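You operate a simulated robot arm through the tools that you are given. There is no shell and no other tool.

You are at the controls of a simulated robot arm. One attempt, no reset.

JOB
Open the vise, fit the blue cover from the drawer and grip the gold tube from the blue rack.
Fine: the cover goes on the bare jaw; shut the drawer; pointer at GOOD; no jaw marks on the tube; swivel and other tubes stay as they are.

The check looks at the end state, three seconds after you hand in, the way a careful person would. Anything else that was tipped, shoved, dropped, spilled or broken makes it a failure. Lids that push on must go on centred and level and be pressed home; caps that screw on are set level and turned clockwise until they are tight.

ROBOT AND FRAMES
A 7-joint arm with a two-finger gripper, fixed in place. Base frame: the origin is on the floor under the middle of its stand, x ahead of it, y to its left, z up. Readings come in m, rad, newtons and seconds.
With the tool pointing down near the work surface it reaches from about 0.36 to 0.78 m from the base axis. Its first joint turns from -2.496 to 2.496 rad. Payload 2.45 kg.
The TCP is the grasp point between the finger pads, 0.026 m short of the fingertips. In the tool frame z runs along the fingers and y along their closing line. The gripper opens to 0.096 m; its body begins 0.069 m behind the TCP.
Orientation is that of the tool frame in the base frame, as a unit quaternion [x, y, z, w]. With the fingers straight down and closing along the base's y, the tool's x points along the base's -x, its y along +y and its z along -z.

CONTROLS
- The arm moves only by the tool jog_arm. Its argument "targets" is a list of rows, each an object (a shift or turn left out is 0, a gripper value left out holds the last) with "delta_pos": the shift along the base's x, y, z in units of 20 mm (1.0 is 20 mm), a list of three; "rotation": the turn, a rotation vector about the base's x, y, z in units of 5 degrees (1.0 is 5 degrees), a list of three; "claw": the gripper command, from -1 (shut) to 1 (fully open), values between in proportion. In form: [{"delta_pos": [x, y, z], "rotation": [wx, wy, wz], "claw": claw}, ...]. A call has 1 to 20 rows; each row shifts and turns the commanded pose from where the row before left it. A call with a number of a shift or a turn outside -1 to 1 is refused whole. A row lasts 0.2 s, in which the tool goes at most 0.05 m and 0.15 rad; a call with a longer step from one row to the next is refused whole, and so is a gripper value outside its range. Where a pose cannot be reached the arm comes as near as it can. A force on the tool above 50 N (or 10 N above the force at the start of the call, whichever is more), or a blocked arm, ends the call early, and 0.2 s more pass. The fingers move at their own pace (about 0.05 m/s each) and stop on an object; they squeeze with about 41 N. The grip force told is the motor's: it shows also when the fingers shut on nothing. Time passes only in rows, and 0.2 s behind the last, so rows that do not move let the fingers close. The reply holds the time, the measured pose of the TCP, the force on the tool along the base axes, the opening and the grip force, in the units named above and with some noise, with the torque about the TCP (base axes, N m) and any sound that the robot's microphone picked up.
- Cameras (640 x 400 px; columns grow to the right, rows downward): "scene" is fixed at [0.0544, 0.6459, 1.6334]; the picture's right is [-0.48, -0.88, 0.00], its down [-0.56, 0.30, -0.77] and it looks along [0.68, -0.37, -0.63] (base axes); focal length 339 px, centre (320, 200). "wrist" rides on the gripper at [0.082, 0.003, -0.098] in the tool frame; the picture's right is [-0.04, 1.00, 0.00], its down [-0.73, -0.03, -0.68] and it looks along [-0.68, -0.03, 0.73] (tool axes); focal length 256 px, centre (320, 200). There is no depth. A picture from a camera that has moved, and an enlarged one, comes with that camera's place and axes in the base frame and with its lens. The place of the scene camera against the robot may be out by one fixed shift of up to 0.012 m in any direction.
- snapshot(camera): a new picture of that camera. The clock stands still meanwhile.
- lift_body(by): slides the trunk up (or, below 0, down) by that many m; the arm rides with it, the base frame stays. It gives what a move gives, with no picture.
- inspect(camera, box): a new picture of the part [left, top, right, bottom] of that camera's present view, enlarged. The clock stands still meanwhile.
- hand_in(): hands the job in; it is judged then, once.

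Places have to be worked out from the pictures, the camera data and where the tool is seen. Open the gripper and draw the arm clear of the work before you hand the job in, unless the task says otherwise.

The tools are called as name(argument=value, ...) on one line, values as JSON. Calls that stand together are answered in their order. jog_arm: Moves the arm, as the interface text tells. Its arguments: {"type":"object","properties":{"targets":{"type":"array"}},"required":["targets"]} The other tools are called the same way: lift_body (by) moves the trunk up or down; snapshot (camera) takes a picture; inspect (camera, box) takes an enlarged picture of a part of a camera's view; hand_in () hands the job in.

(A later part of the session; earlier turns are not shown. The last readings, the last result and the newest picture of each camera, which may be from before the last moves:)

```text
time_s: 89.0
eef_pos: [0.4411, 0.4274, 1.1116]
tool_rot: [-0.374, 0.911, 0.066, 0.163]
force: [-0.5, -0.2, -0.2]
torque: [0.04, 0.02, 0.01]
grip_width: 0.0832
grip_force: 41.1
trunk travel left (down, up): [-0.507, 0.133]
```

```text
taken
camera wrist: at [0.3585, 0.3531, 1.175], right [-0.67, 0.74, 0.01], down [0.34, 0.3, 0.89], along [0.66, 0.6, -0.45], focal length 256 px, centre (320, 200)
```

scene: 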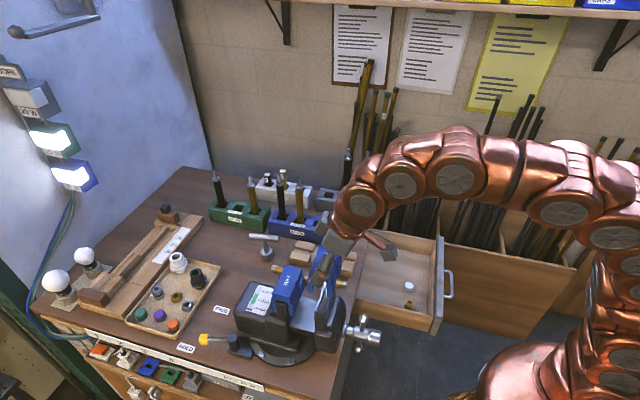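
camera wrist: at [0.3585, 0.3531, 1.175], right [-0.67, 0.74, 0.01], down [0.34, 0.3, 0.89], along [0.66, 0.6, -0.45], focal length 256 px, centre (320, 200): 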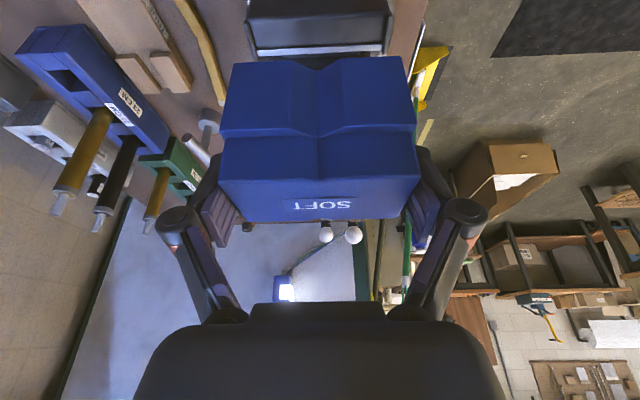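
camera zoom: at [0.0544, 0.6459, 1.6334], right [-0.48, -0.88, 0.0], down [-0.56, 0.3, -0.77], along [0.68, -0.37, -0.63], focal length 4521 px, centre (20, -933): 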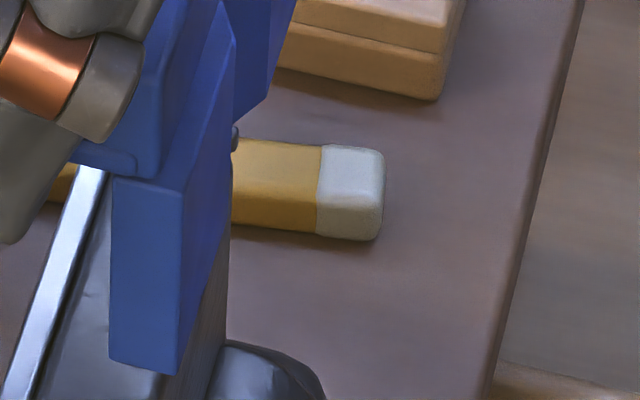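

The slot (about 29 mm) sits roughly 3 mm too far along +u relative to the jaw plate (about 24 mm). I'll correct that and lower to just above the jaw to re-check.

jog_arm(targets=[{"delta_pos": [-0.14, -0.07, 0]}, {"delta_pos": [0, 0, -0.6]}, {"delta_pos": [0, 0, -0.6]}, {"delta_pos": [0, 0, -0.6]}, {"delta_pos": [0, 0, -0.5]}, {}])

inspect(camera="scene", box=[300, 270, 360, 325])

inspect(camera="scene", box=[315, 285, 355, 320])

```text
time_s: 90.4
eef_pos: [0.4381, 0.425, 1.064]
tool_rot: [-0.373, 0.911, 0.066, 0.164]
force: [-0.6, -0.3, -0.8]
torque: [0.01, 0.02, 0.01]
grip_width: 0.0831
grip_force: 40.8
trunk travel left (down, up): [-0.507, 0.133]
```

```text
7.27 times, centred on (330, 298) of scene
camera zoom: at [0.0544, 0.6459, 1.6334], right [-0.48, -0.88, 0.0], down [-0.56, 0.3, -0.77], along [0.68, -0.37, -0.63], focal length 2466 px, centre (247, -509)
```

zoom: 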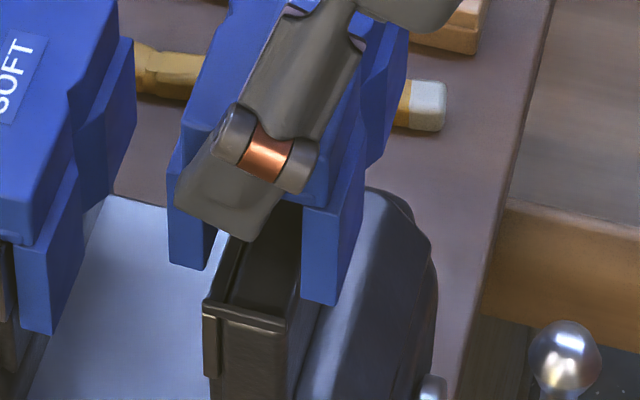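

```text
11.43 times, centred on (335, 302) of scene
camera zoom: at [0.0544, 0.6459, 1.6334], right [-0.48, -0.88, 0.0], down [-0.56, 0.3, -0.77], along [0.68, -0.37, -0.63], focal length 3875 px, centre (149, -971)
```

zoom: 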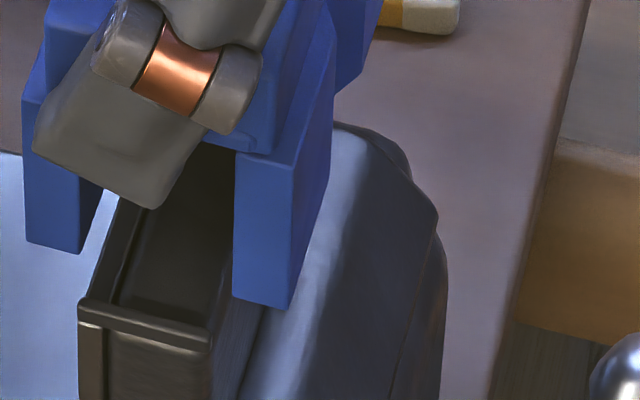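

The slot now straddles the jaw with about 1 mm and 2.4 mm margins. I'll trim 0.7 mm and lower so the skirts slide over the jaw, stopping before the fingertips reach the jaw's end lips.

jog_arm(targets=[{"delta_pos": [-0.025, -0.025, 0]}, {"delta_pos": [0, 0, -0.4]}, {"delta_pos": [0, 0, -0.4]}, {"delta_pos": [0, 0, -0.4]}, {"delta_pos": [0, 0, -0.4]}, {"delta_pos": [0, 0, -0.3]}, {}])

inspect(camera="scene", box=[290, 270, 360, 325])

```text
time_s: 92.0
eef_pos: [0.4373, 0.4235, 1.0264]
tool_rot: [-0.373, 0.911, 0.067, 0.165]
force: [1.0, -2.4, 31.6]
torque: [0.19, -0.28, -0.01]
grip_width: 0.0833
grip_force: 41.1
trunk travel left (down, up): [-0.507, 0.133]
```

```text
7.27 times, centred on (325, 298) of scene
camera zoom: at [0.0544, 0.6459, 1.6334], right [-0.48, -0.88, 0.0], down [-0.56, 0.3, -0.77], along [0.68, -0.37, -0.63], focal length 2466 px, centre (284, -509)
```

zoom: 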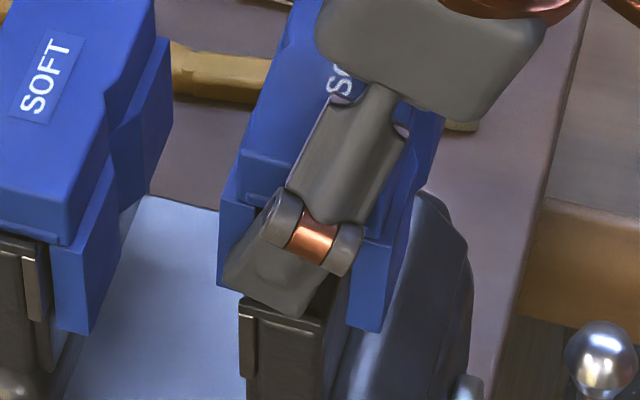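

I feel 31 N. The fingertips have reached the end lips and the skirts are engaged over the jaw by about 20 mm. I'll back off 2 mm and release gently so the cover slides down the jaw.

jog_arm(targets=[{"delta_pos": [0, 0, 0.12], "claw": -1}, {"claw": 0.7}, {"claw": 0.72}, {"claw": 0.73}, {"claw": 0.74}, {"claw": 0.76}, {"claw": 0.8}, {"claw": 0.85}, {"claw": 0.9}, {"claw": 0.9}])

inspect(camera="scene", box=[290, 260, 360, 325])

inspect(camera="wrist", box=[190, 30, 450, 240])

```text
time_s: 94.2
eef_pos: [0.4373, 0.4245, 1.0281]
tool_rot: [-0.374, 0.911, 0.066, 0.164]
force: [0.4, -0.3, -0.2]
torque: [0.01, 0.0, 0.04]
grip_width: 0.0914
grip_force: 0.0
trunk travel left (down, up): [-0.507, 0.133]
```

```text
6.15 times, centred on (325, 292) of scene
camera zoom: at [0.0544, 0.6459, 1.6334], right [-0.48, -0.88, 0.0], down [-0.56, 0.3, -0.77], along [0.68, -0.37, -0.63], focal length 2087 px, centre (289, -369)
```

zoom: 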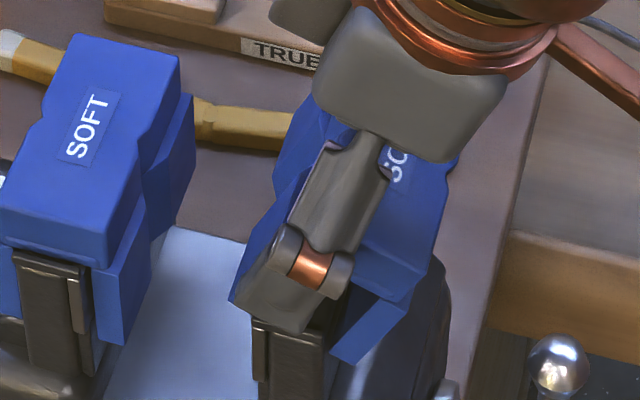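

```text
1.90 times, centred on (320, 135) of wrist
camera zoom: at [0.355, 0.3504, 1.0912], right [-0.67, 0.74, 0.01], down [0.34, 0.3, 0.89], along [0.66, 0.6, -0.45], focal length 488 px, centre (320, 324)
```

zoom: 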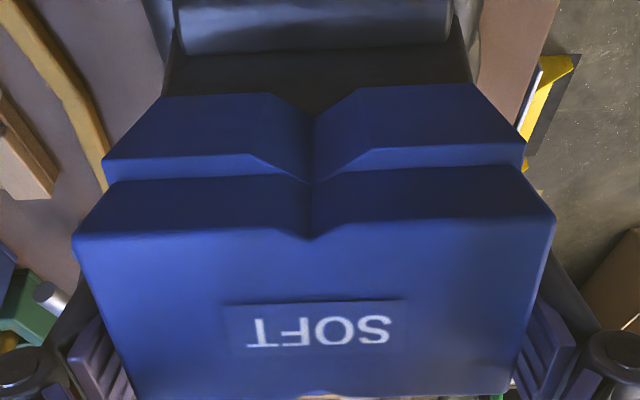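

The cover has tilted about 19° toward the robot and is only lightly engaged on the jaw. I'll look closer before correcting it.

inspect(camera="scene", box=[305, 275, 350, 320])

snapshot(camera="wrist")

```text
8.89 times, centred on (328, 298) of scene
camera zoom: at [0.0544, 0.6459, 1.6334], right [-0.48, -0.88, 0.0], down [-0.56, 0.3, -0.77], along [0.68, -0.37, -0.63], focal length 3014 px, centre (253, -667)
```

zoom: 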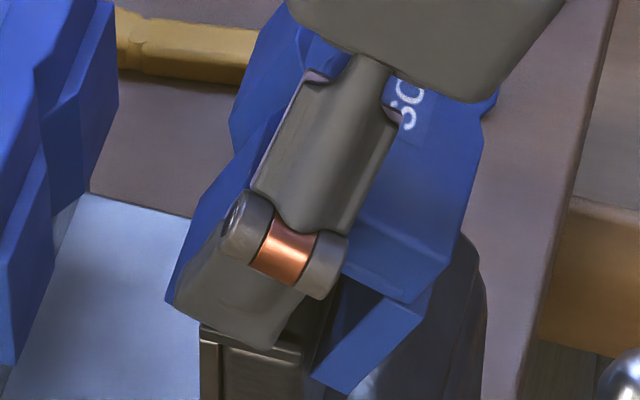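

```text
taken
camera wrist: at [0.355, 0.3504, 1.0912], right [-0.67, 0.74, 0.01], down [0.34, 0.3, 0.89], along [0.66, 0.6, -0.45], focal length 256 px, centre (320, 200)
```

wrist: 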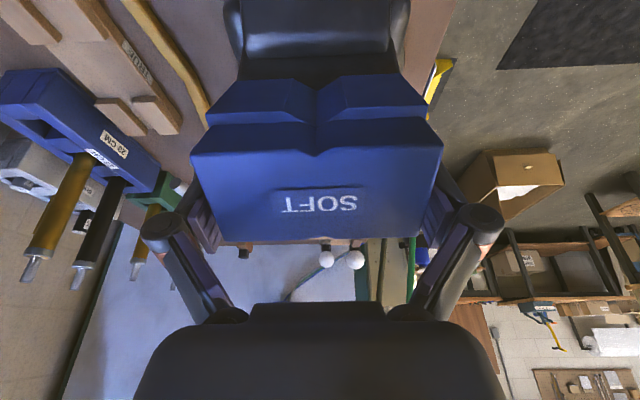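

The cover leans back on the jaw about 25°. I held it too low, so the fingers met the lips early. I'll move the open fingers up along the cover to re-grip only its top 15 mm, then straighten it.

jog_arm(targets=[{"delta_pos": [-0.27, -0.27, 0.4], "claw": 0.92}, {"delta_pos": [-0.27, -0.27, 0.4]}, {"delta_pos": [-0.27, -0.27, 0.4]}, {"delta_pos": [-0.25, -0.25, 0.4]}, {}])

snapshot(camera="wrist")

inspect(camera="scene", box=[290, 255, 360, 320])

```text
time_s: 95.4
eef_pos: [0.4157, 0.4046, 1.059]
tool_rot: [-0.374, 0.91, 0.067, 0.164]
force: [0.2, 0.0, -0.2]
torque: [0.05, 0.02, 0.0]
grip_width: 0.0922
grip_force: 0.1
trunk travel left (down, up): [-0.507, 0.133]
```

```text
taken
camera wrist: at [0.3336, 0.3296, 1.1229], right [-0.67, 0.74, 0.01], down [0.34, 0.3, 0.89], along [0.66, 0.6, -0.45], focal length 256 px, centre (320, 200)
```

wrist: 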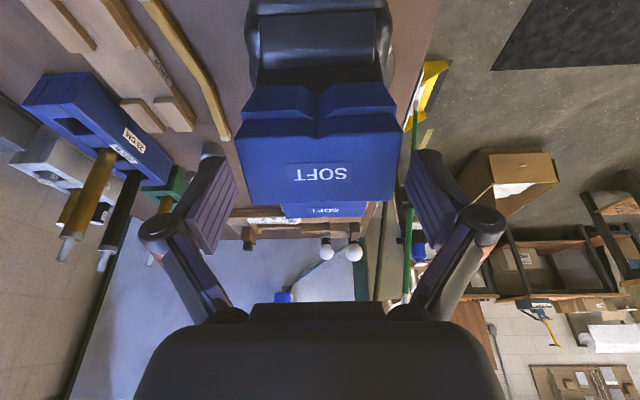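

```text
6.15 times, centred on (325, 288) of scene
camera zoom: at [0.0544, 0.6459, 1.6334], right [-0.48, -0.88, 0.0], down [-0.56, 0.3, -0.77], along [0.68, -0.37, -0.63], focal length 2087 px, centre (289, -338)
```

zoom: 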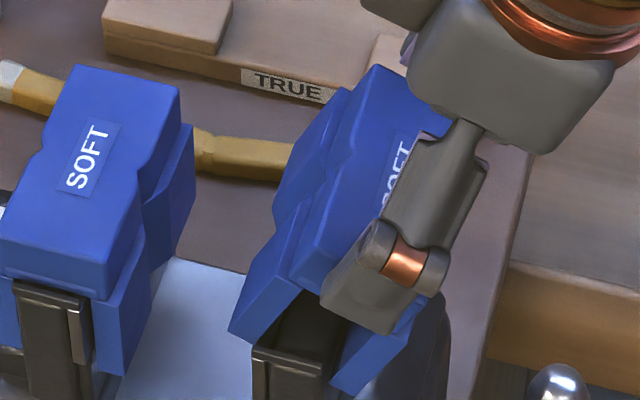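

The cover straddles the jaw at about a 30° lean, and the fingertips now overlap only its top 12 mm. I'll close on it there.

jog_arm(targets=[{"claw": 0.75}, {"claw": -1}, {"claw": -1}, {"claw": -1}])

inspect(camera="wrist", box=[200, 40, 440, 240])

inspect(camera="scene", box=[290, 255, 360, 320])

```text
time_s: 96.4
eef_pos: [0.4154, 0.4025, 1.0599]
tool_rot: [-0.373, 0.911, 0.066, 0.164]
force: [-0.5, -1.9, 3.4]
torque: [-0.04, -0.1, 0.09]
grip_width: 0.0633
grip_force: 41.0
trunk travel left (down, up): [-0.507, 0.133]
```

```text
2.00 times, centred on (320, 140) of wrist
camera zoom: at [0.3337, 0.3295, 1.1229], right [-0.67, 0.74, 0.01], down [0.34, 0.3, 0.89], along [0.66, 0.6, -0.45], focal length 512 px, centre (320, 320)
```

zoom: 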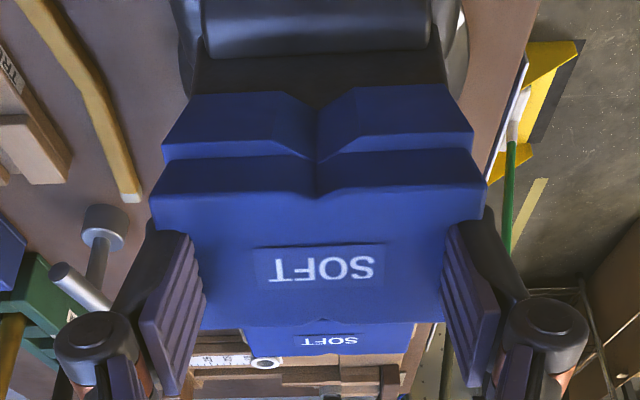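

```text
6.15 times, centred on (325, 288) of scene
camera zoom: at [0.0544, 0.6459, 1.6334], right [-0.48, -0.88, 0.0], down [-0.56, 0.3, -0.77], along [0.68, -0.37, -0.63], focal length 2087 px, centre (289, -338)
```

zoom: 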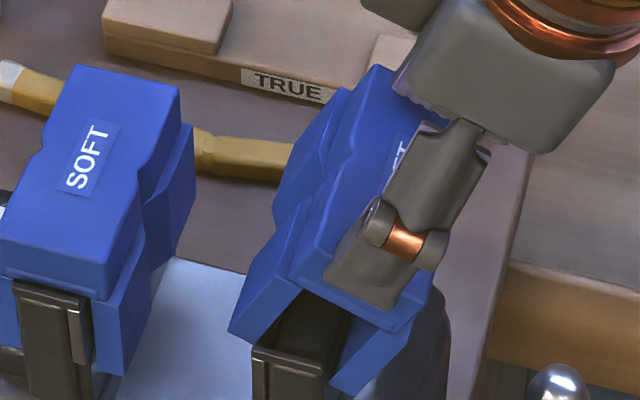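

The fingers closed to 63 mm, so they slipped over the top edge instead of gripping the ends. I'll reopen, go 12 mm deeper along the tool axis, and check before closing again.

jog_arm(targets=[{"claw": 0.92}, {"claw": 0.92}, {"claw": 0.92}, {"delta_pos": [0.1, 0.1, -0.38]}, {"delta_pos": [0.05, 0.05, -0.19]}, {}])

inspect(camera="wrist", box=[200, 40, 440, 240])

inspect(camera="scene", box=[290, 255, 360, 320])

```text
time_s: 97.8
eef_pos: [0.4214, 0.4067, 1.0482]
tool_rot: [-0.373, 0.911, 0.066, 0.163]
force: [0.5, 0.2, 0.4]
torque: [-0.01, 0.0, 0.01]
grip_width: 0.0919
grip_force: 0.0
trunk travel left (down, up): [-0.507, 0.133]
```

```text
2.00 times, centred on (320, 140) of wrist
camera zoom: at [0.3372, 0.3332, 1.112], right [-0.67, 0.74, 0.01], down [0.34, 0.3, 0.89], along [0.65, 0.6, -0.45], focal length 512 px, centre (320, 320)
```

zoom: 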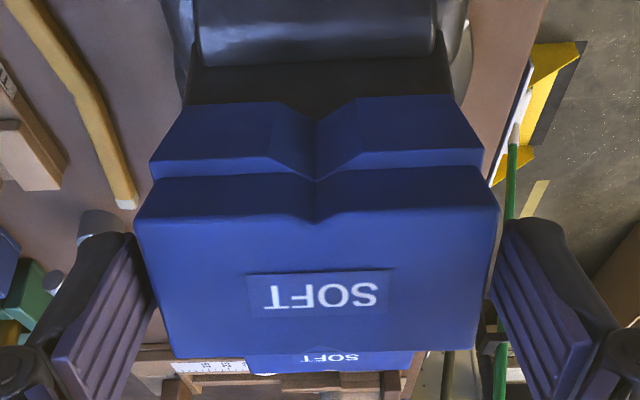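

```text
6.15 times, centred on (325, 288) of scene
camera zoom: at [0.0544, 0.6459, 1.6334], right [-0.48, -0.88, 0.0], down [-0.56, 0.3, -0.77], along [0.68, -0.37, -0.63], focal length 2087 px, centre (289, -338)
```

zoom: 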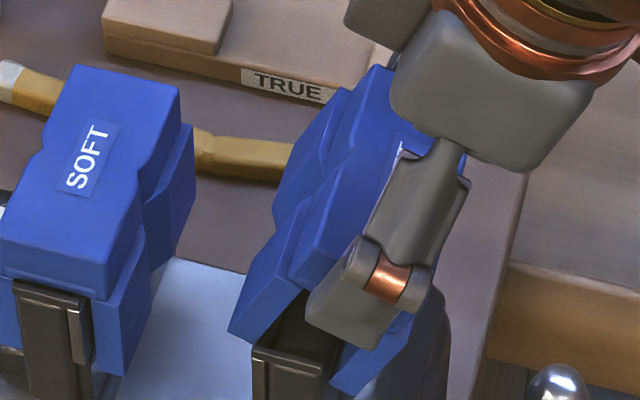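

The fingertips are now about 25 mm below the cover's top. I'll come back 4 mm, a compromise depth, then close and check that the width reads 83 mm.

jog_arm(targets=[{"delta_pos": [-0.05, -0.03, 0.18]}, {"claw": 0.75}, {"claw": -1}, {"claw": -1}, {"claw": -1}])

inspect(camera="wrist", box=[200, 40, 440, 240])

```text
time_s: 99.0
eef_pos: [0.4184, 0.4059, 1.0537]
tool_rot: [-0.373, 0.91, 0.067, 0.166]
force: [0.7, -4.4, 23.4]
torque: [0.1, -0.39, 0.11]
grip_width: 0.0631
grip_force: 40.9
trunk travel left (down, up): [-0.507, 0.133]
```

```text
2.00 times, centred on (320, 140) of wrist
camera zoom: at [0.3366, 0.3316, 1.1169], right [-0.67, 0.74, 0.01], down [0.34, 0.29, 0.89], along [0.66, 0.61, -0.45], focal length 512 px, centre (320, 320)
```

zoom: 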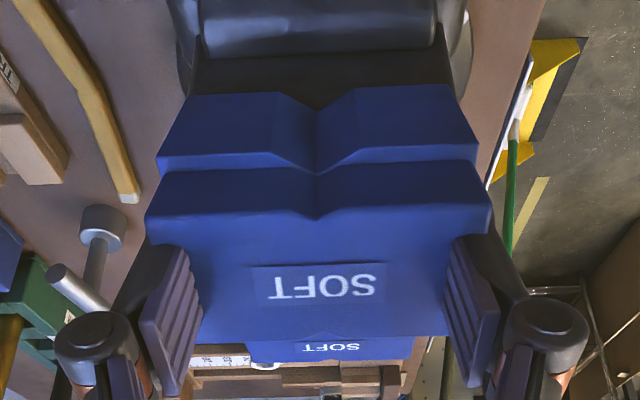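

The width reads 63 mm again, with 23 N pushing up on the tool. I need to know whether the cover is held this way, so I'll lift gently by about 15 mm and look.

jog_arm(targets=[{"delta_pos": [-0.05, -0.05, 0.2]}, {"delta_pos": [-0.05, -0.05, 0.25]}, {"delta_pos": [-0.05, -0.05, 0.25]}, {}])

inspect(camera="wrist", box=[200, 40, 440, 240])

inspect(camera="scene", box=[290, 255, 360, 320])

```text
time_s: 100.0
eef_pos: [0.4165, 0.4045, 1.066]
tool_rot: [-0.373, 0.911, 0.066, 0.163]
force: [-0.3, 0.4, 0.6]
torque: [0.01, 0.02, 0.01]
grip_width: 0.063
grip_force: 40.9
trunk travel left (down, up): [-0.507, 0.133]
```

```text
2.00 times, centred on (320, 140) of wrist
camera zoom: at [0.3347, 0.3303, 1.1296], right [-0.67, 0.74, 0.01], down [0.34, 0.3, 0.89], along [0.65, 0.6, -0.45], focal length 512 px, centre (320, 320)
```

zoom: 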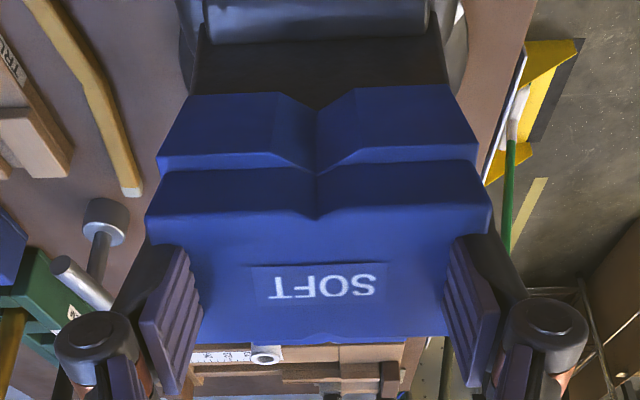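

```text
6.15 times, centred on (325, 288) of scene
camera zoom: at [0.0544, 0.6459, 1.6334], right [-0.48, -0.88, 0.0], down [-0.56, 0.3, -0.77], along [0.68, -0.37, -0.63], focal length 2087 px, centre (289, -338)
```

zoom: 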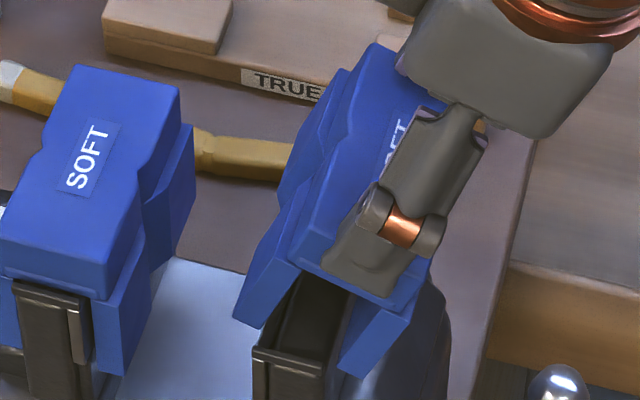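

The cover follows the gripper exactly, so its top block is firmly held with the fingers narrow enough to pass between the lips. I'll lift it along its axis and then rotate the tool 20° to bring the cover level.

jog_arm(targets=[{"delta_pos": [-0.12, -0.12, 0.47]}, {"delta_pos": [-0.12, -0.12, 0.47]}, {"delta_pos": [-0.12, -0.12, 0.5]}, {"delta_pos": [0, 0, 0.5], "rotation": [-0.7071, 0.7071, 0]}, {"rotation": [-0.7071, 0.7071, 0]}, {"rotation": [-0.7071, 0.7071, 0]}, {"rotation": [-0.7071, 0.7071, 0]}, {}])

inspect(camera="wrist", box=[200, 40, 440, 240])

inspect(camera="scene", box=[280, 235, 370, 320])

```text
time_s: 101.8
eef_pos: [0.4089, 0.3975, 1.106]
tool_rot: [-0.379, 0.925, -0.002, 0.002]
force: [-0.2, 0.3, -1.4]
torque: [0.02, -0.03, 0.0]
grip_width: 0.0634
grip_force: 41.3
trunk travel left (down, up): [-0.507, 0.133]
```

```text
2.00 times, centred on (320, 140) of wrist
camera zoom: at [0.3459, 0.3429, 1.2027], right [-0.67, 0.74, -0.01], down [0.54, 0.49, 0.68], along [0.51, 0.46, -0.73], focal length 512 px, centre (320, 320)
```

zoom: 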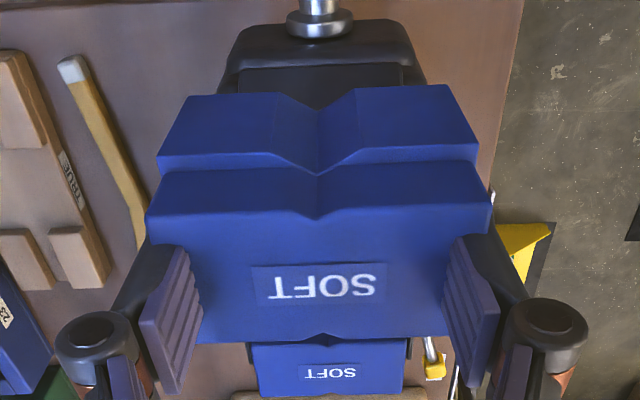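

```text
4.71 times, centred on (325, 278) of scene
camera zoom: at [0.0544, 0.6459, 1.6334], right [-0.48, -0.88, 0.0], down [-0.56, 0.3, -0.77], along [0.68, -0.37, -0.63], focal length 1596 px, centre (296, -165)
```

zoom: 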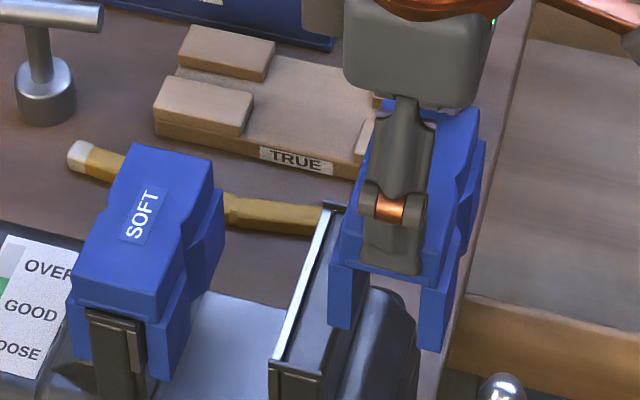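

The cover hangs level. It needs to move toward +u to line up over the jaw, so I'll zoom in to measure the offset.

inspect(camera="scene", box=[318, 275, 363, 320])

```text
8.89 times, centred on (340, 298) of scene
camera zoom: at [0.0544, 0.6459, 1.6334], right [-0.48, -0.88, 0.0], down [-0.56, 0.3, -0.77], along [0.68, -0.37, -0.63], focal length 3014 px, centre (138, -667)
```

zoom: 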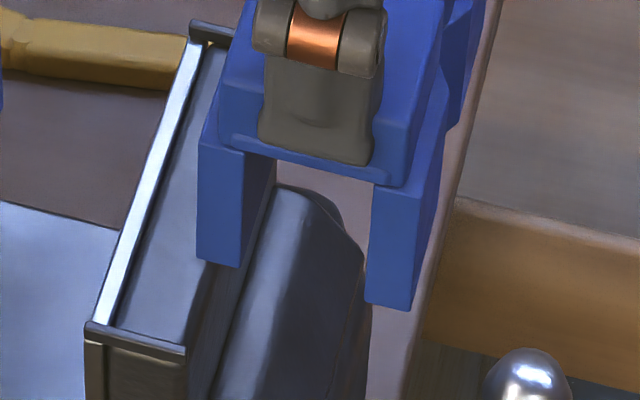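

The slot is 36.6 mm short of the jaw centre along u and level to about 0.5°. I'll shift it over and lower to just above the jaw.

jog_arm(targets=[{"delta_pos": [0.438, 0.424, 0]}, {"delta_pos": [0.438, 0.424, 0]}, {"delta_pos": [0.438, 0.424, 0]}, {"delta_pos": [0, 0, -0.5]}, {"delta_pos": [0, 0, -0.5]}, {}])

inspect(camera="scene", box=[310, 275, 355, 320])

```text
time_s: 103.2
eef_pos: [0.4361, 0.4224, 1.0851]
tool_rot: [-0.379, 0.926, -0.001, 0.004]
force: [-0.1, -0.4, -0.4]
torque: [0.0, 0.02, 0.0]
grip_width: 0.0631
grip_force: 40.9
trunk travel left (down, up): [-0.507, 0.133]
```

```text
8.89 times, centred on (332, 298) of scene
camera zoom: at [0.0544, 0.6459, 1.6334], right [-0.48, -0.88, 0.0], down [-0.56, 0.3, -0.77], along [0.68, -0.37, -0.63], focal length 3014 px, centre (209, -667)
```

zoom: 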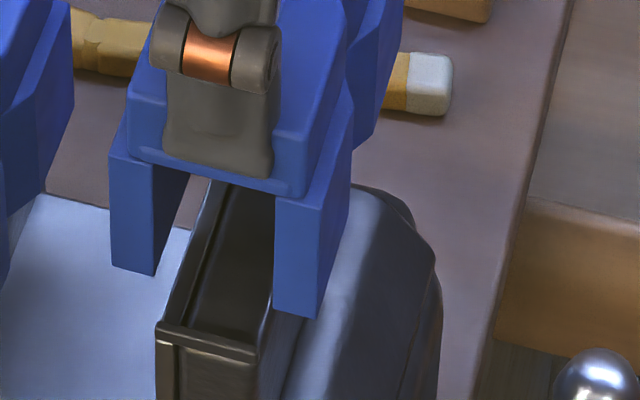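

The margins are about 0.8 and 2.8 mm. I'll trim 1 mm, then lower the skirts over the jaw in small steps.

jog_arm(targets=[{"delta_pos": [-0.07, 0.0, 0]}, {"delta_pos": [0, 0, -0.4]}, {"delta_pos": [0, 0, -0.4]}, {"delta_pos": [0, 0, -0.4]}, {"delta_pos": [0, 0, -0.4]}, {"delta_pos": [0, 0, -0.4]}, {}])

inspect(camera="scene", box=[300, 270, 355, 320])

```text
time_s: 104.3
eef_pos: [0.4349, 0.4232, 1.0647]
tool_rot: [-0.38, 0.925, 0.0, 0.01]
force: [-0.2, -0.3, 0.0]
torque: [-0.01, -0.03, -0.01]
grip_width: 0.063
grip_force: 41.1
trunk travel left (down, up): [-0.507, 0.133]
stopped in row 5: the force on the tool passed its limit at 59 N (the readings are from after the stop); the commanded pose is now the measured one
```

```text
8.00 times, centred on (328, 295) of scene
camera zoom: at [0.0544, 0.6459, 1.6334], right [-0.48, -0.88, 0.0], down [-0.56, 0.3, -0.77], along [0.68, -0.37, -0.63], focal length 2712 px, centre (260, -560)
```

zoom: 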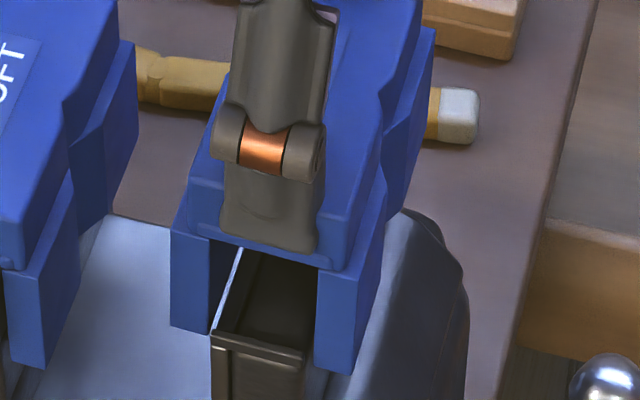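

The descent stopped at jaw-top height, most likely because the rear skirt, which had the smaller margin, caught the jaw's back edge. I'll lift 5 mm, shift 1.6 mm toward −u and try again.

jog_arm(targets=[{"delta_pos": [0, 0, 0.25]}, {"delta_pos": [-0.057, -0.057, 0]}, {"delta_pos": [0, 0, -0.2]}, {"delta_pos": [0, 0, -0.2]}, {"delta_pos": [0, 0, -0.2]}, {}])

inspect(camera="scene", box=[300, 270, 355, 320])

```text
time_s: 105.7
eef_pos: [0.434, 0.4214, 1.0568]
tool_rot: [-0.38, 0.925, 0.001, 0.01]
force: [0.8, 0.9, -1.4]
torque: [0.1, -0.05, 0.06]
grip_width: 0.0633
grip_force: 40.8
trunk travel left (down, up): [-0.507, 0.133]
```

```text
8.00 times, centred on (328, 295) of scene
camera zoom: at [0.0544, 0.6459, 1.6334], right [-0.48, -0.88, 0.0], down [-0.56, 0.3, -0.77], along [0.68, -0.37, -0.63], focal length 2712 px, centre (260, -560)
```

zoom: 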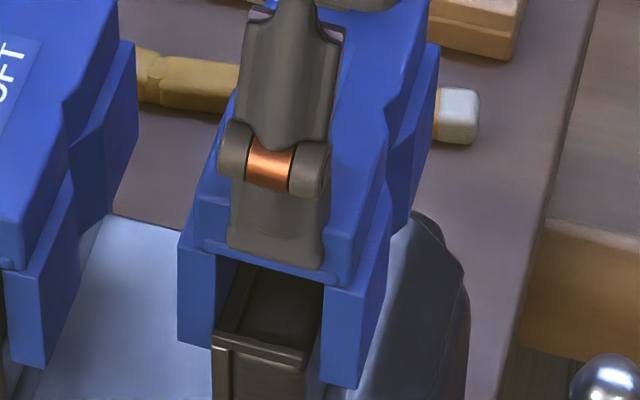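

It went past the earlier stop with almost no force, so the skirts are over the jaw. I'll continue down.

jog_arm(targets=[{"delta_pos": [0, 0, -0.25]}, {"delta_pos": [0, 0, -0.25]}, {"delta_pos": [0, 0, -0.25]}, {"delta_pos": [0, 0, -0.25]}, {}])

inspect(camera="scene", box=[290, 265, 355, 325])

```text
time_s: 106.9
eef_pos: [0.4332, 0.4241, 1.0374]
tool_rot: [-0.379, 0.925, 0.001, 0.01]
force: [0.7, 0.0, -1.1]
torque: [0.04, -0.09, 0.04]
grip_width: 0.0632
grip_force: 40.7
trunk travel left (down, up): [-0.507, 0.133]
```

```text
6.67 times, centred on (322, 295) of scene
camera zoom: at [0.0544, 0.6459, 1.6334], right [-0.48, -0.88, 0.0], down [-0.56, 0.3, -0.77], along [0.68, -0.37, -0.63], focal length 2260 px, centre (303, -433)
```

zoom: 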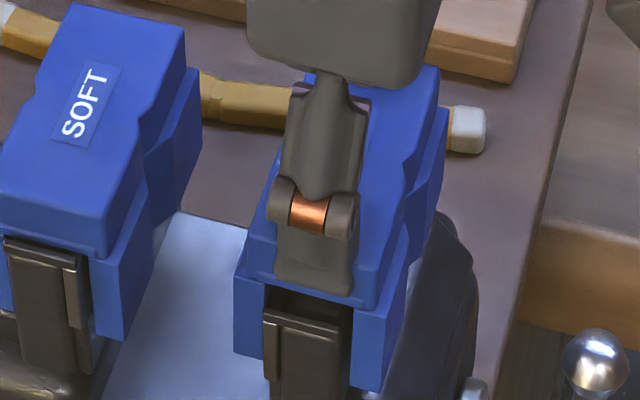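

18 mm to go. I'll nudge 1.5 mm toward −v to keep the fingers between the lips and lower until it seats.

jog_arm(targets=[{"delta_pos": [0.05, -0.06, -0.15]}, {"delta_pos": [0, 0, -0.2]}, {"delta_pos": [0, 0, -0.2]}, {"delta_pos": [0, 0, -0.15]}, {"delta_pos": [0, 0, -0.1]}, {}])

inspect(camera="scene", box=[290, 265, 355, 325])

```text
time_s: 108.3
eef_pos: [0.4344, 0.4207, 1.0232]
tool_rot: [-0.379, 0.925, 0.002, 0.011]
force: [10.8, 6.9, 25.6]
torque: [0.62, 0.42, 0.23]
grip_width: 0.063
grip_force: 40.5
trunk travel left (down, up): [-0.507, 0.133]
```

```text
6.67 times, centred on (322, 295) of scene
camera zoom: at [0.0544, 0.6459, 1.6334], right [-0.48, -0.88, 0.0], down [-0.56, 0.3, -0.77], along [0.68, -0.37, -0.63], focal length 2260 px, centre (303, -433)
```

zoom: 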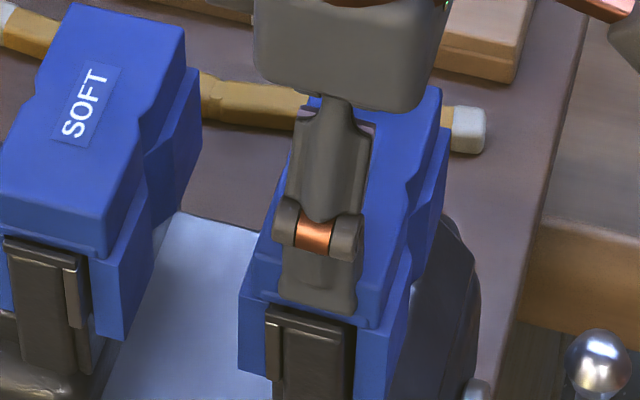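

The cover is almost home and I feel 26 N. I'll ease off, release gently, lift straight up, then look.

jog_arm(targets=[{"delta_pos": [0, 0, 0.1]}, {"claw": 0.33}, {"claw": 0.36}, {"claw": 0.4}, {"claw": 0.46}, {"claw": 0.55}, {"claw": 0.65}, {"claw": 0.7}])

inspect(camera="scene", box=[290, 265, 355, 325])

inspect(camera="wrist", box=[200, 40, 440, 240])

```text
time_s: 110.1
eef_pos: [0.4336, 0.4203, 1.0231]
tool_rot: [-0.38, 0.925, 0.001, 0.009]
force: [0.2, -0.2, 0.0]
torque: [0.0, 0.01, 0.03]
grip_width: 0.0815
grip_force: 0.0
trunk travel left (down, up): [-0.507, 0.133]
```

```text
6.67 times, centred on (322, 295) of scene
camera zoom: at [0.0544, 0.6459, 1.6334], right [-0.48, -0.88, 0.0], down [-0.56, 0.3, -0.77], along [0.68, -0.37, -0.63], focal length 2260 px, centre (303, -433)
```

zoom: 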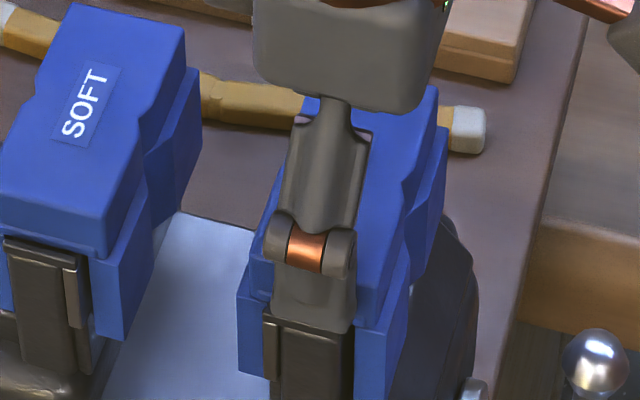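

```text
2.00 times, centred on (320, 140) of wrist
camera zoom: at [0.3707, 0.366, 1.1193], right [-0.67, 0.74, 0.0], down [0.53, 0.49, 0.69], along [0.51, 0.46, -0.72], focal length 512 px, centre (320, 320)
```

zoom: 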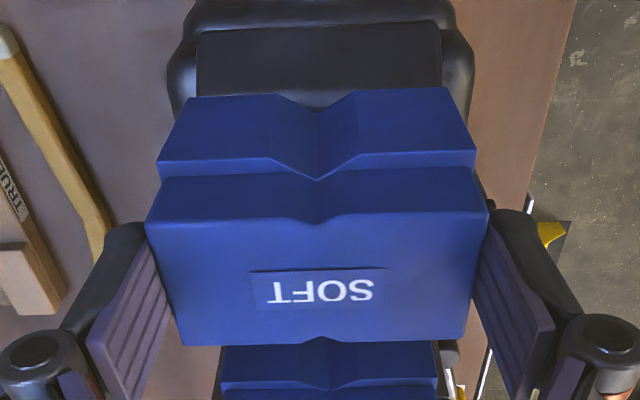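

Released and the cover stayed level. I'll rise clear, close the fingers, and inspect how it sits before pressing it home.

jog_arm(targets=[{"delta_pos": [0, 0, 0.5]}, {"delta_pos": [0, 0, 1]}, {"delta_pos": [0, 0, 1]}, {"delta_pos": [0, 0, 1], "claw": -1}, {"claw": -1}, {"claw": -1}, {"claw": -1}, {"claw": -1}])

inspect(camera="scene", box=[255, 255, 355, 325])

inspect(camera="wrist", box=[200, 40, 440, 240])

```text
time_s: 111.9
eef_pos: [0.4345, 0.4221, 1.0945]
tool_rot: [-0.379, 0.925, 0.001, 0.009]
force: [-0.3, 0.0, 0.3]
torque: [-0.03, -0.01, 0.0]
grip_width: 0.0
grip_force: 27.9
trunk travel left (down, up): [-0.507, 0.133]
```

```text
5.71 times, centred on (305, 290) of scene
camera zoom: at [0.0544, 0.6459, 1.6334], right [-0.48, -0.88, 0.0], down [-0.56, 0.3, -0.77], along [0.68, -0.37, -0.63], focal length 1938 px, centre (406, -314)
```

zoom: 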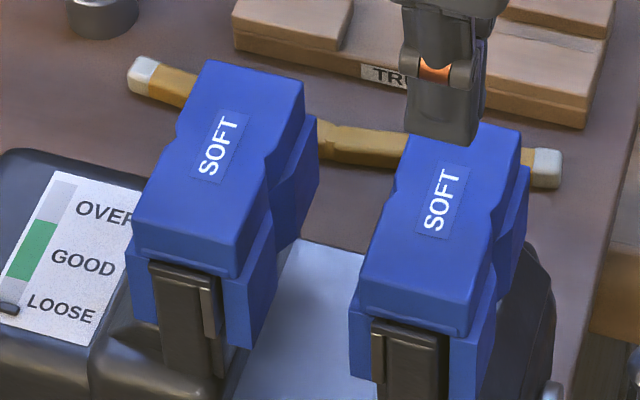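

```text
2.00 times, centred on (320, 140) of wrist
camera zoom: at [0.3719, 0.3679, 1.1891], right [-0.67, 0.74, 0.0], down [0.53, 0.49, 0.69], along [0.51, 0.46, -0.72], focal length 512 px, centre (320, 320)
```

zoom: 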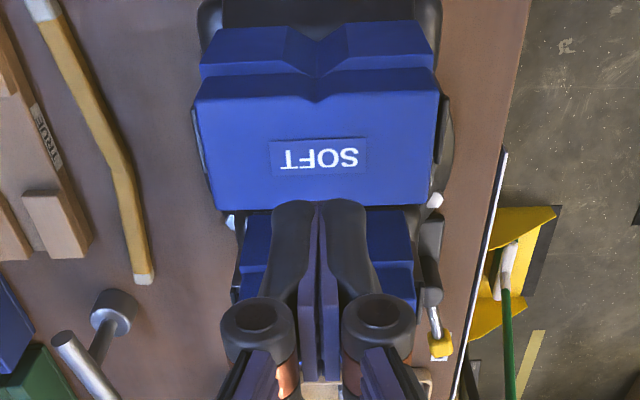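

The new cover sits just like the fitted one, centred and level. I'll press it home at its centre with the closed fingertips, watching the force.

jog_arm(targets=[{"delta_pos": [0.18, 0.18, -0.8]}, {"delta_pos": [0, 0, -0.9]}, {"delta_pos": [0, 0, -0.8]}, {"delta_pos": [0, 0, -0.2]}, {"delta_pos": [0, 0, -0.1]}, {"delta_pos": [0, 0, -0.1]}, {"delta_pos": [0, 0, -0.1]}, {}])

```text
time_s: 113.2
eef_pos: [0.4391, 0.4237, 1.0422]
tool_rot: [-0.38, 0.925, 0.003, 0.016]
force: [0.4, -3.7, 26.3]
torque: [-0.33, 0.24, 0.01]
grip_width: 0.0058
grip_force: 28.5
trunk travel left (down, up): [-0.507, 0.133]
stopped in row 6: the force on the tool passed its limit at 54 N (the readings are from after the stop); the commanded pose is now the measured one
```

It resisted firmly at 54 N with the tip at about z=1.016. I'll lift off and compare the seating of both covers closely.

jog_arm(targets=[{"delta_pos": [0, 0, 0.8]}, {"delta_pos": [0, 0, 1]}, {"delta_pos": [-0.4, -0.4, 1]}, {"delta_pos": [-0.5, -0.5, 0.5]}, {"delta_pos": [-0.5, -0.5, 0.5]}])

inspect(camera="scene", box=[260, 265, 345, 320])

inspect(camera="wrist", box=[230, 40, 410, 240])

```text
time_s: 114.4
eef_pos: [0.4104, 0.3974, 1.1154]
tool_rot: [-0.38, 0.925, 0.002, 0.013]
force: [-0.3, -0.5, -0.8]
torque: [-0.01, 0.0, -0.01]
grip_width: 0.0
grip_force: 28.3
trunk travel left (down, up): [-0.507, 0.133]
```

```text
7.27 times, centred on (302, 292) of scene
camera zoom: at [0.0544, 0.6459, 1.6334], right [-0.48, -0.88, 0.0], down [-0.56, 0.3, -0.77], along [0.68, -0.37, -0.63], focal length 2466 px, centre (447, -473)
```

zoom: 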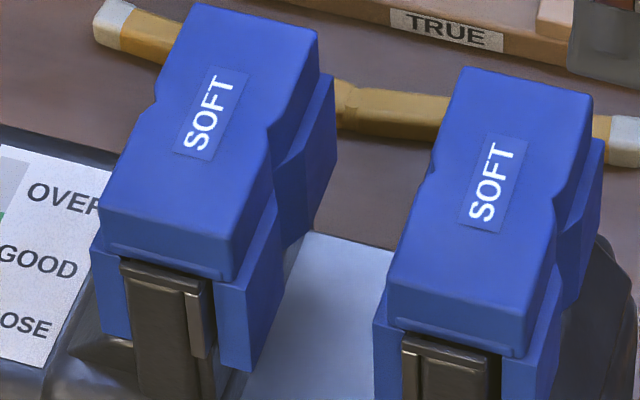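

```text
2.00 times, centred on (320, 140) of wrist
camera zoom: at [0.3463, 0.3428, 1.2116], right [-0.67, 0.74, 0.0], down [0.53, 0.48, 0.7], along [0.52, 0.47, -0.72], focal length 512 px, centre (320, 320)
```

zoom: 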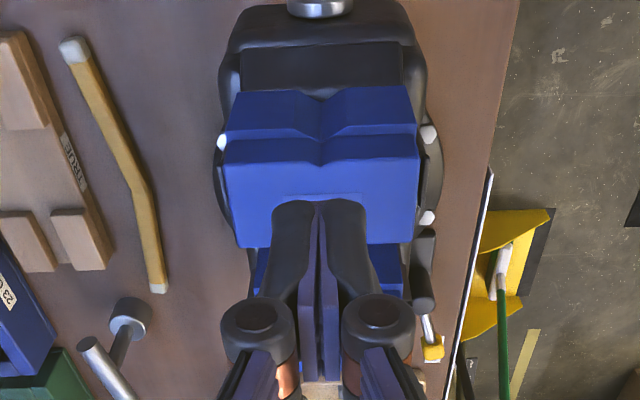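

Both covers sit identically against the jaw lips, so the new one is home. Next I'll shut the drawer by pushing its handle with closed, downward fingers. I'm swinging over to the front of the drawer first.

jog_arm(targets=[{"delta_pos": [0, -1, 0]}, {"delta_pos": [0, -1, 0]}, {"delta_pos": [0, -1, 0]}, {"delta_pos": [0, -1, 0]}, {"delta_pos": [0, -1, 0]}, {"delta_pos": [0, -1, 0]}, {"delta_pos": [0, -1, 0]}, {"delta_pos": [0, -1, 0]}, {"delta_pos": [0, -1, 0]}, {"delta_pos": [0, -1, 0]}, {"delta_pos": [0, -1, 0]}, {"delta_pos": [0, -1, 0]}, {"delta_pos": [0, -1, 0]}, {"delta_pos": [0, -1, 0]}, {"delta_pos": [0, -1, 0]}, {"delta_pos": [0, -1, 0]}, {"delta_pos": [0, -1, 0]}, {"delta_pos": [0, -1, 0]}, {"delta_pos": [0, -1, 0]}, {"delta_pos": [0, -1, 0]}])

jog_arm(targets=[{"delta_pos": [0, -1, 0]}, {"delta_pos": [0, -1, 0]}, {"delta_pos": [0, -1, 0]}, {"delta_pos": [0, -1, 0]}, {"delta_pos": [0, -1, 0]}, {"delta_pos": [0, -0.5, 0]}])

snapshot(camera="wrist")

```text
time_s: 118.6
eef_pos: [0.4123, -0.0045, 1.1159]
tool_rot: [-0.38, 0.925, 0.003, 0.015]
force: [0.1, 0.1, -0.1]
torque: [0.03, -0.01, -0.01]
grip_width: 0.0
grip_force: 27.9
trunk travel left (down, up): [-0.507, 0.133]
```

```text
time_s: 120.0
eef_pos: [0.4112, -0.1141, 1.1172]
tool_rot: [-0.379, 0.925, 0.003, 0.013]
force: [-0.2, 0.2, -0.5]
torque: [-0.01, -0.03, 0.02]
grip_width: 0.0
grip_force: 28.0
trunk travel left (down, up): [-0.507, 0.133]
```

```text
taken
camera wrist: at [0.3479, -0.1692, 1.2124], right [-0.67, 0.74, 0.0], down [0.53, 0.48, 0.7], along [0.52, 0.47, -0.72], focal length 256 px, centre (320, 200)
```

wrist: 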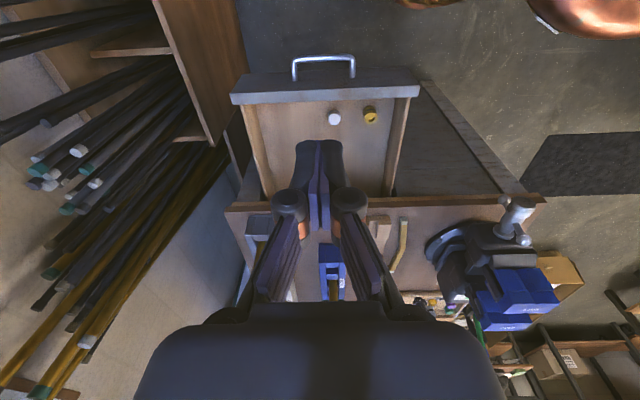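

The handle is just ahead of the fingers, at u≈0.27, v≈−0.37. I'll lower the trunk and then the arm so the closed fingertips come down in front of the handle bar.

lift_body(by=-0.35)

jog_arm(targets=[{"delta_pos": [0, 0, -0.9]}, {"delta_pos": [0, 0, -0.9]}, {"delta_pos": [0, 0, -0.9]}, {}])

snapshot(camera="wrist")

snapshot(camera="scene")

```text
time_s: 123.4
eef_pos: [0.4116, -0.1136, 0.7683]
tool_rot: [-0.379, 0.925, 0.002, 0.013]
force: [-0.1, -0.3, 0.5]
torque: [0.01, 0.0, 0.0]
grip_width: 0.0
grip_force: 28.3
trunk travel left (down, up): [-0.157, 0.483]
```

```text
time_s: 124.4
eef_pos: [0.4131, -0.1122, 0.7114]
tool_rot: [-0.38, 0.925, 0.003, 0.013]
force: [-0.7, 0.2, 0.0]
torque: [0.01, 0.0, 0.01]
grip_width: 0.0
grip_force: 28.3
trunk travel left (down, up): [-0.157, 0.483]
```

```text
taken
camera wrist: at [0.3484, -0.1673, 0.8061], right [-0.67, 0.74, 0.0], down [0.53, 0.48, 0.7], along [0.52, 0.47, -0.72], focal length 256 px, centre (320, 200)
```

wrist: 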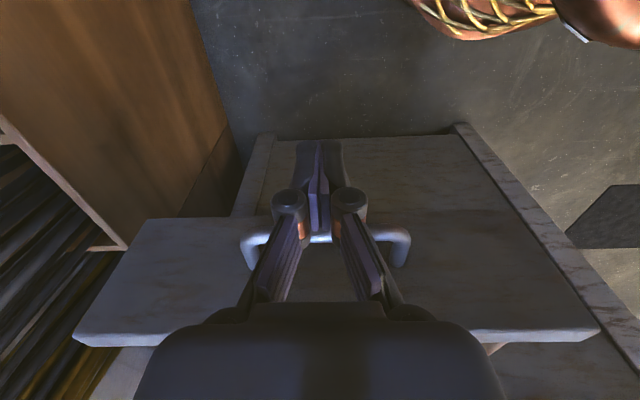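

```text
taken
```

scene: 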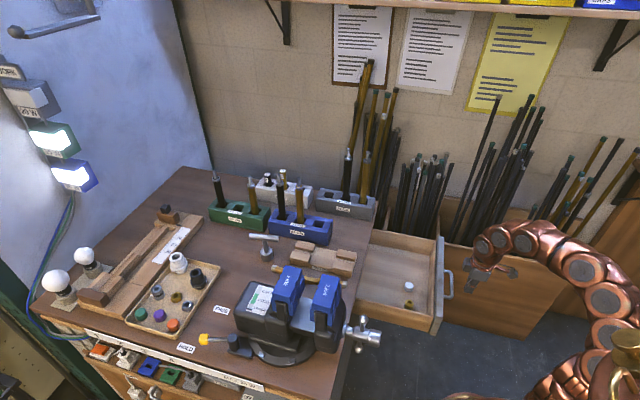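

The fingertips are centred in front of the handle. I'll push the drawer in along +u.

jog_arm(targets=[{"delta_pos": [0.4, 0.4, 0]}, {"delta_pos": [0.4, 0.4, 0]}, {"delta_pos": [0.5, 0.5, 0]}, {"delta_pos": [0.6, 0.6, 0]}, {"delta_pos": [0.6, 0.6, 0]}, {"delta_pos": [0.6, 0.6, 0]}, {"delta_pos": [0.6, 0.6, 0]}, {"delta_pos": [0.6, 0.6, 0]}, {"delta_pos": [0.6, 0.6, 0]}, {"delta_pos": [0.6, 0.6, 0]}, {"delta_pos": [0.6, 0.6, 0]}, {"delta_pos": [0.6, 0.6, 0]}, {"delta_pos": [0.6, 0.6, 0]}, {"delta_pos": [0.6, 0.6, 0]}, {"delta_pos": [0.6, 0.6, 0]}, {"delta_pos": [0.6, 0.6, 0]}, {"delta_pos": [0.5, 0.5, 0]}])

inspect(camera="scene", box=[330, 220, 450, 330])

```text
time_s: 128.0
eef_pos: [0.604, 0.0784, 0.713]
tool_rot: [-0.38, 0.925, 0.002, 0.013]
force: [-0.3, -0.3, -0.1]
torque: [0.01, -0.02, 0.0]
grip_width: 0.0
grip_force: 28.1
trunk travel left (down, up): [-0.157, 0.483]
```

```text
3.64 times, centred on (390, 275) of scene
camera zoom: at [0.0544, 0.6459, 1.6334], right [-0.48, -0.88, 0.0], down [-0.56, 0.3, -0.77], along [0.68, -0.37, -0.63], focal length 1233 px, centre (66, -73)
```

zoom: 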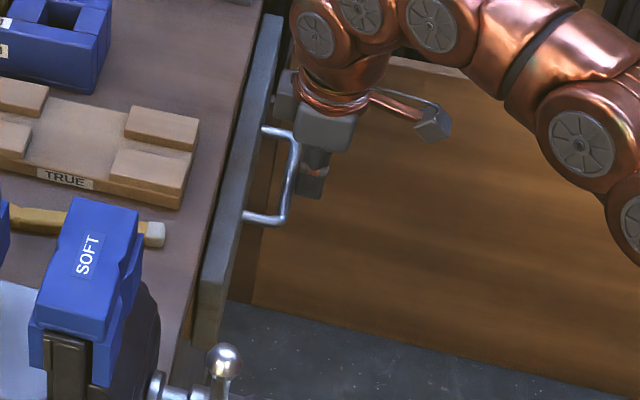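

The drawer is nearly shut, with about 35–40 mm left. I'll push on in smaller steps until it stops.

jog_arm(targets=[{"delta_pos": [0.35, 0.35, 0]}, {"delta_pos": [0.35, 0.35, 0]}, {"delta_pos": [0.3, 0.3, 0]}, {"delta_pos": [0.15, 0.15, 0]}, {"delta_pos": [0.1, 0.1, 0]}, {"delta_pos": [0.1, 0.1, 0]}, {"delta_pos": [0.1, 0.1, 0]}, {"delta_pos": [0.1, 0.1, 0]}])

inspect(camera="scene", box=[330, 220, 450, 330])

```text
time_s: 129.3
eef_pos: [0.6268, 0.1001, 0.713]
tool_rot: [-0.379, 0.925, 0.004, 0.007]
force: [-22.9, -11.9, 5.7]
torque: [1.25, -1.99, 0.72]
grip_width: 0.0
grip_force: 28.5
trunk travel left (down, up): [-0.157, 0.483]
stopped in row 6: the force on the tool passed its limit at 59 N (the readings are from after the stop); the commanded pose is now the measured one
```

```text
3.64 times, centred on (390, 275) of scene
camera zoom: at [0.0544, 0.6459, 1.6334], right [-0.48, -0.88, 0.0], down [-0.56, 0.3, -0.77], along [0.68, -0.37, -0.63], focal length 1233 px, centre (66, -73)
```

zoom: 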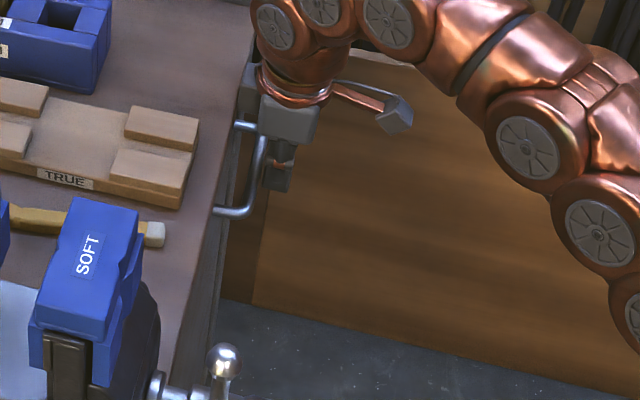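

The drawer hit its stop and the handle is back at its original position. I'll back away, rise, and verify.

jog_arm(targets=[{"delta_pos": [-0.4, -0.4, 0]}, {"delta_pos": [-0.6, -0.6, 0]}, {"delta_pos": [-0.6, -0.6, 0.5]}, {"delta_pos": [-0.4, -0.4, 1]}, {"delta_pos": [0, 0, 1]}, {"delta_pos": [0, 0, 1]}, {"delta_pos": [0, 0, 1]}])

lift_body(by=0.3)

inspect(camera="scene", box=[340, 220, 420, 310])

snapshot(camera="wrist")

```text
time_s: 130.9
eef_pos: [0.5883, 0.0637, 0.8029]
tool_rot: [-0.379, 0.925, 0.003, 0.007]
force: [0.0, -0.8, -0.6]
torque: [-0.02, 0.0, -0.01]
grip_width: 0.0001
grip_force: 28.5
trunk travel left (down, up): [-0.157, 0.483]
```

```text
time_s: 133.9
eef_pos: [0.5886, 0.0637, 1.1011]
tool_rot: [-0.38, 0.925, 0.004, 0.008]
force: [0.2, 0.0, 0.0]
torque: [0.01, 0.02, 0.01]
grip_width: 0.0
grip_force: 28.4
trunk travel left (down, up): [-0.457, 0.183]
```

```text
4.44 times, centred on (380, 265) of scene
camera zoom: at [0.0544, 0.6459, 1.6334], right [-0.48, -0.88, 0.0], down [-0.56, 0.3, -0.77], along [0.68, -0.37, -0.63], focal length 1507 px, centre (53, -89)
```

zoom: 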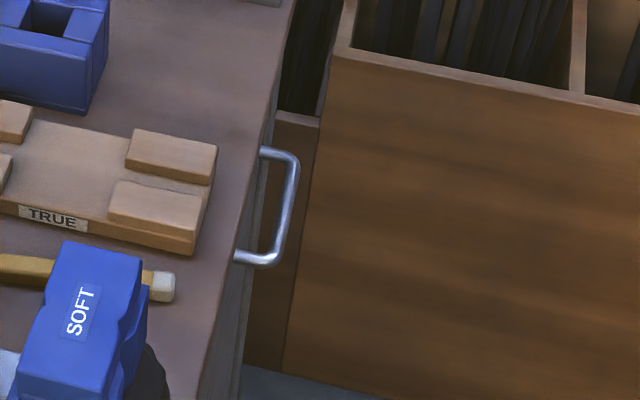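

```text
taken
camera wrist: at [0.5251, 0.0091, 1.1981], right [-0.67, 0.74, 0.0], down [0.53, 0.49, 0.69], along [0.51, 0.47, -0.72], focal length 256 px, centre (320, 200)
```

wrist: 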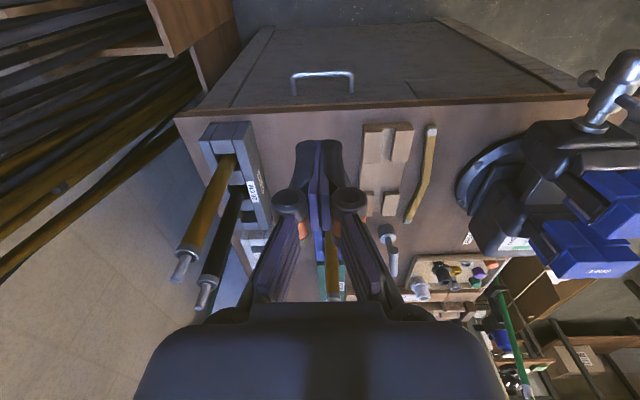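

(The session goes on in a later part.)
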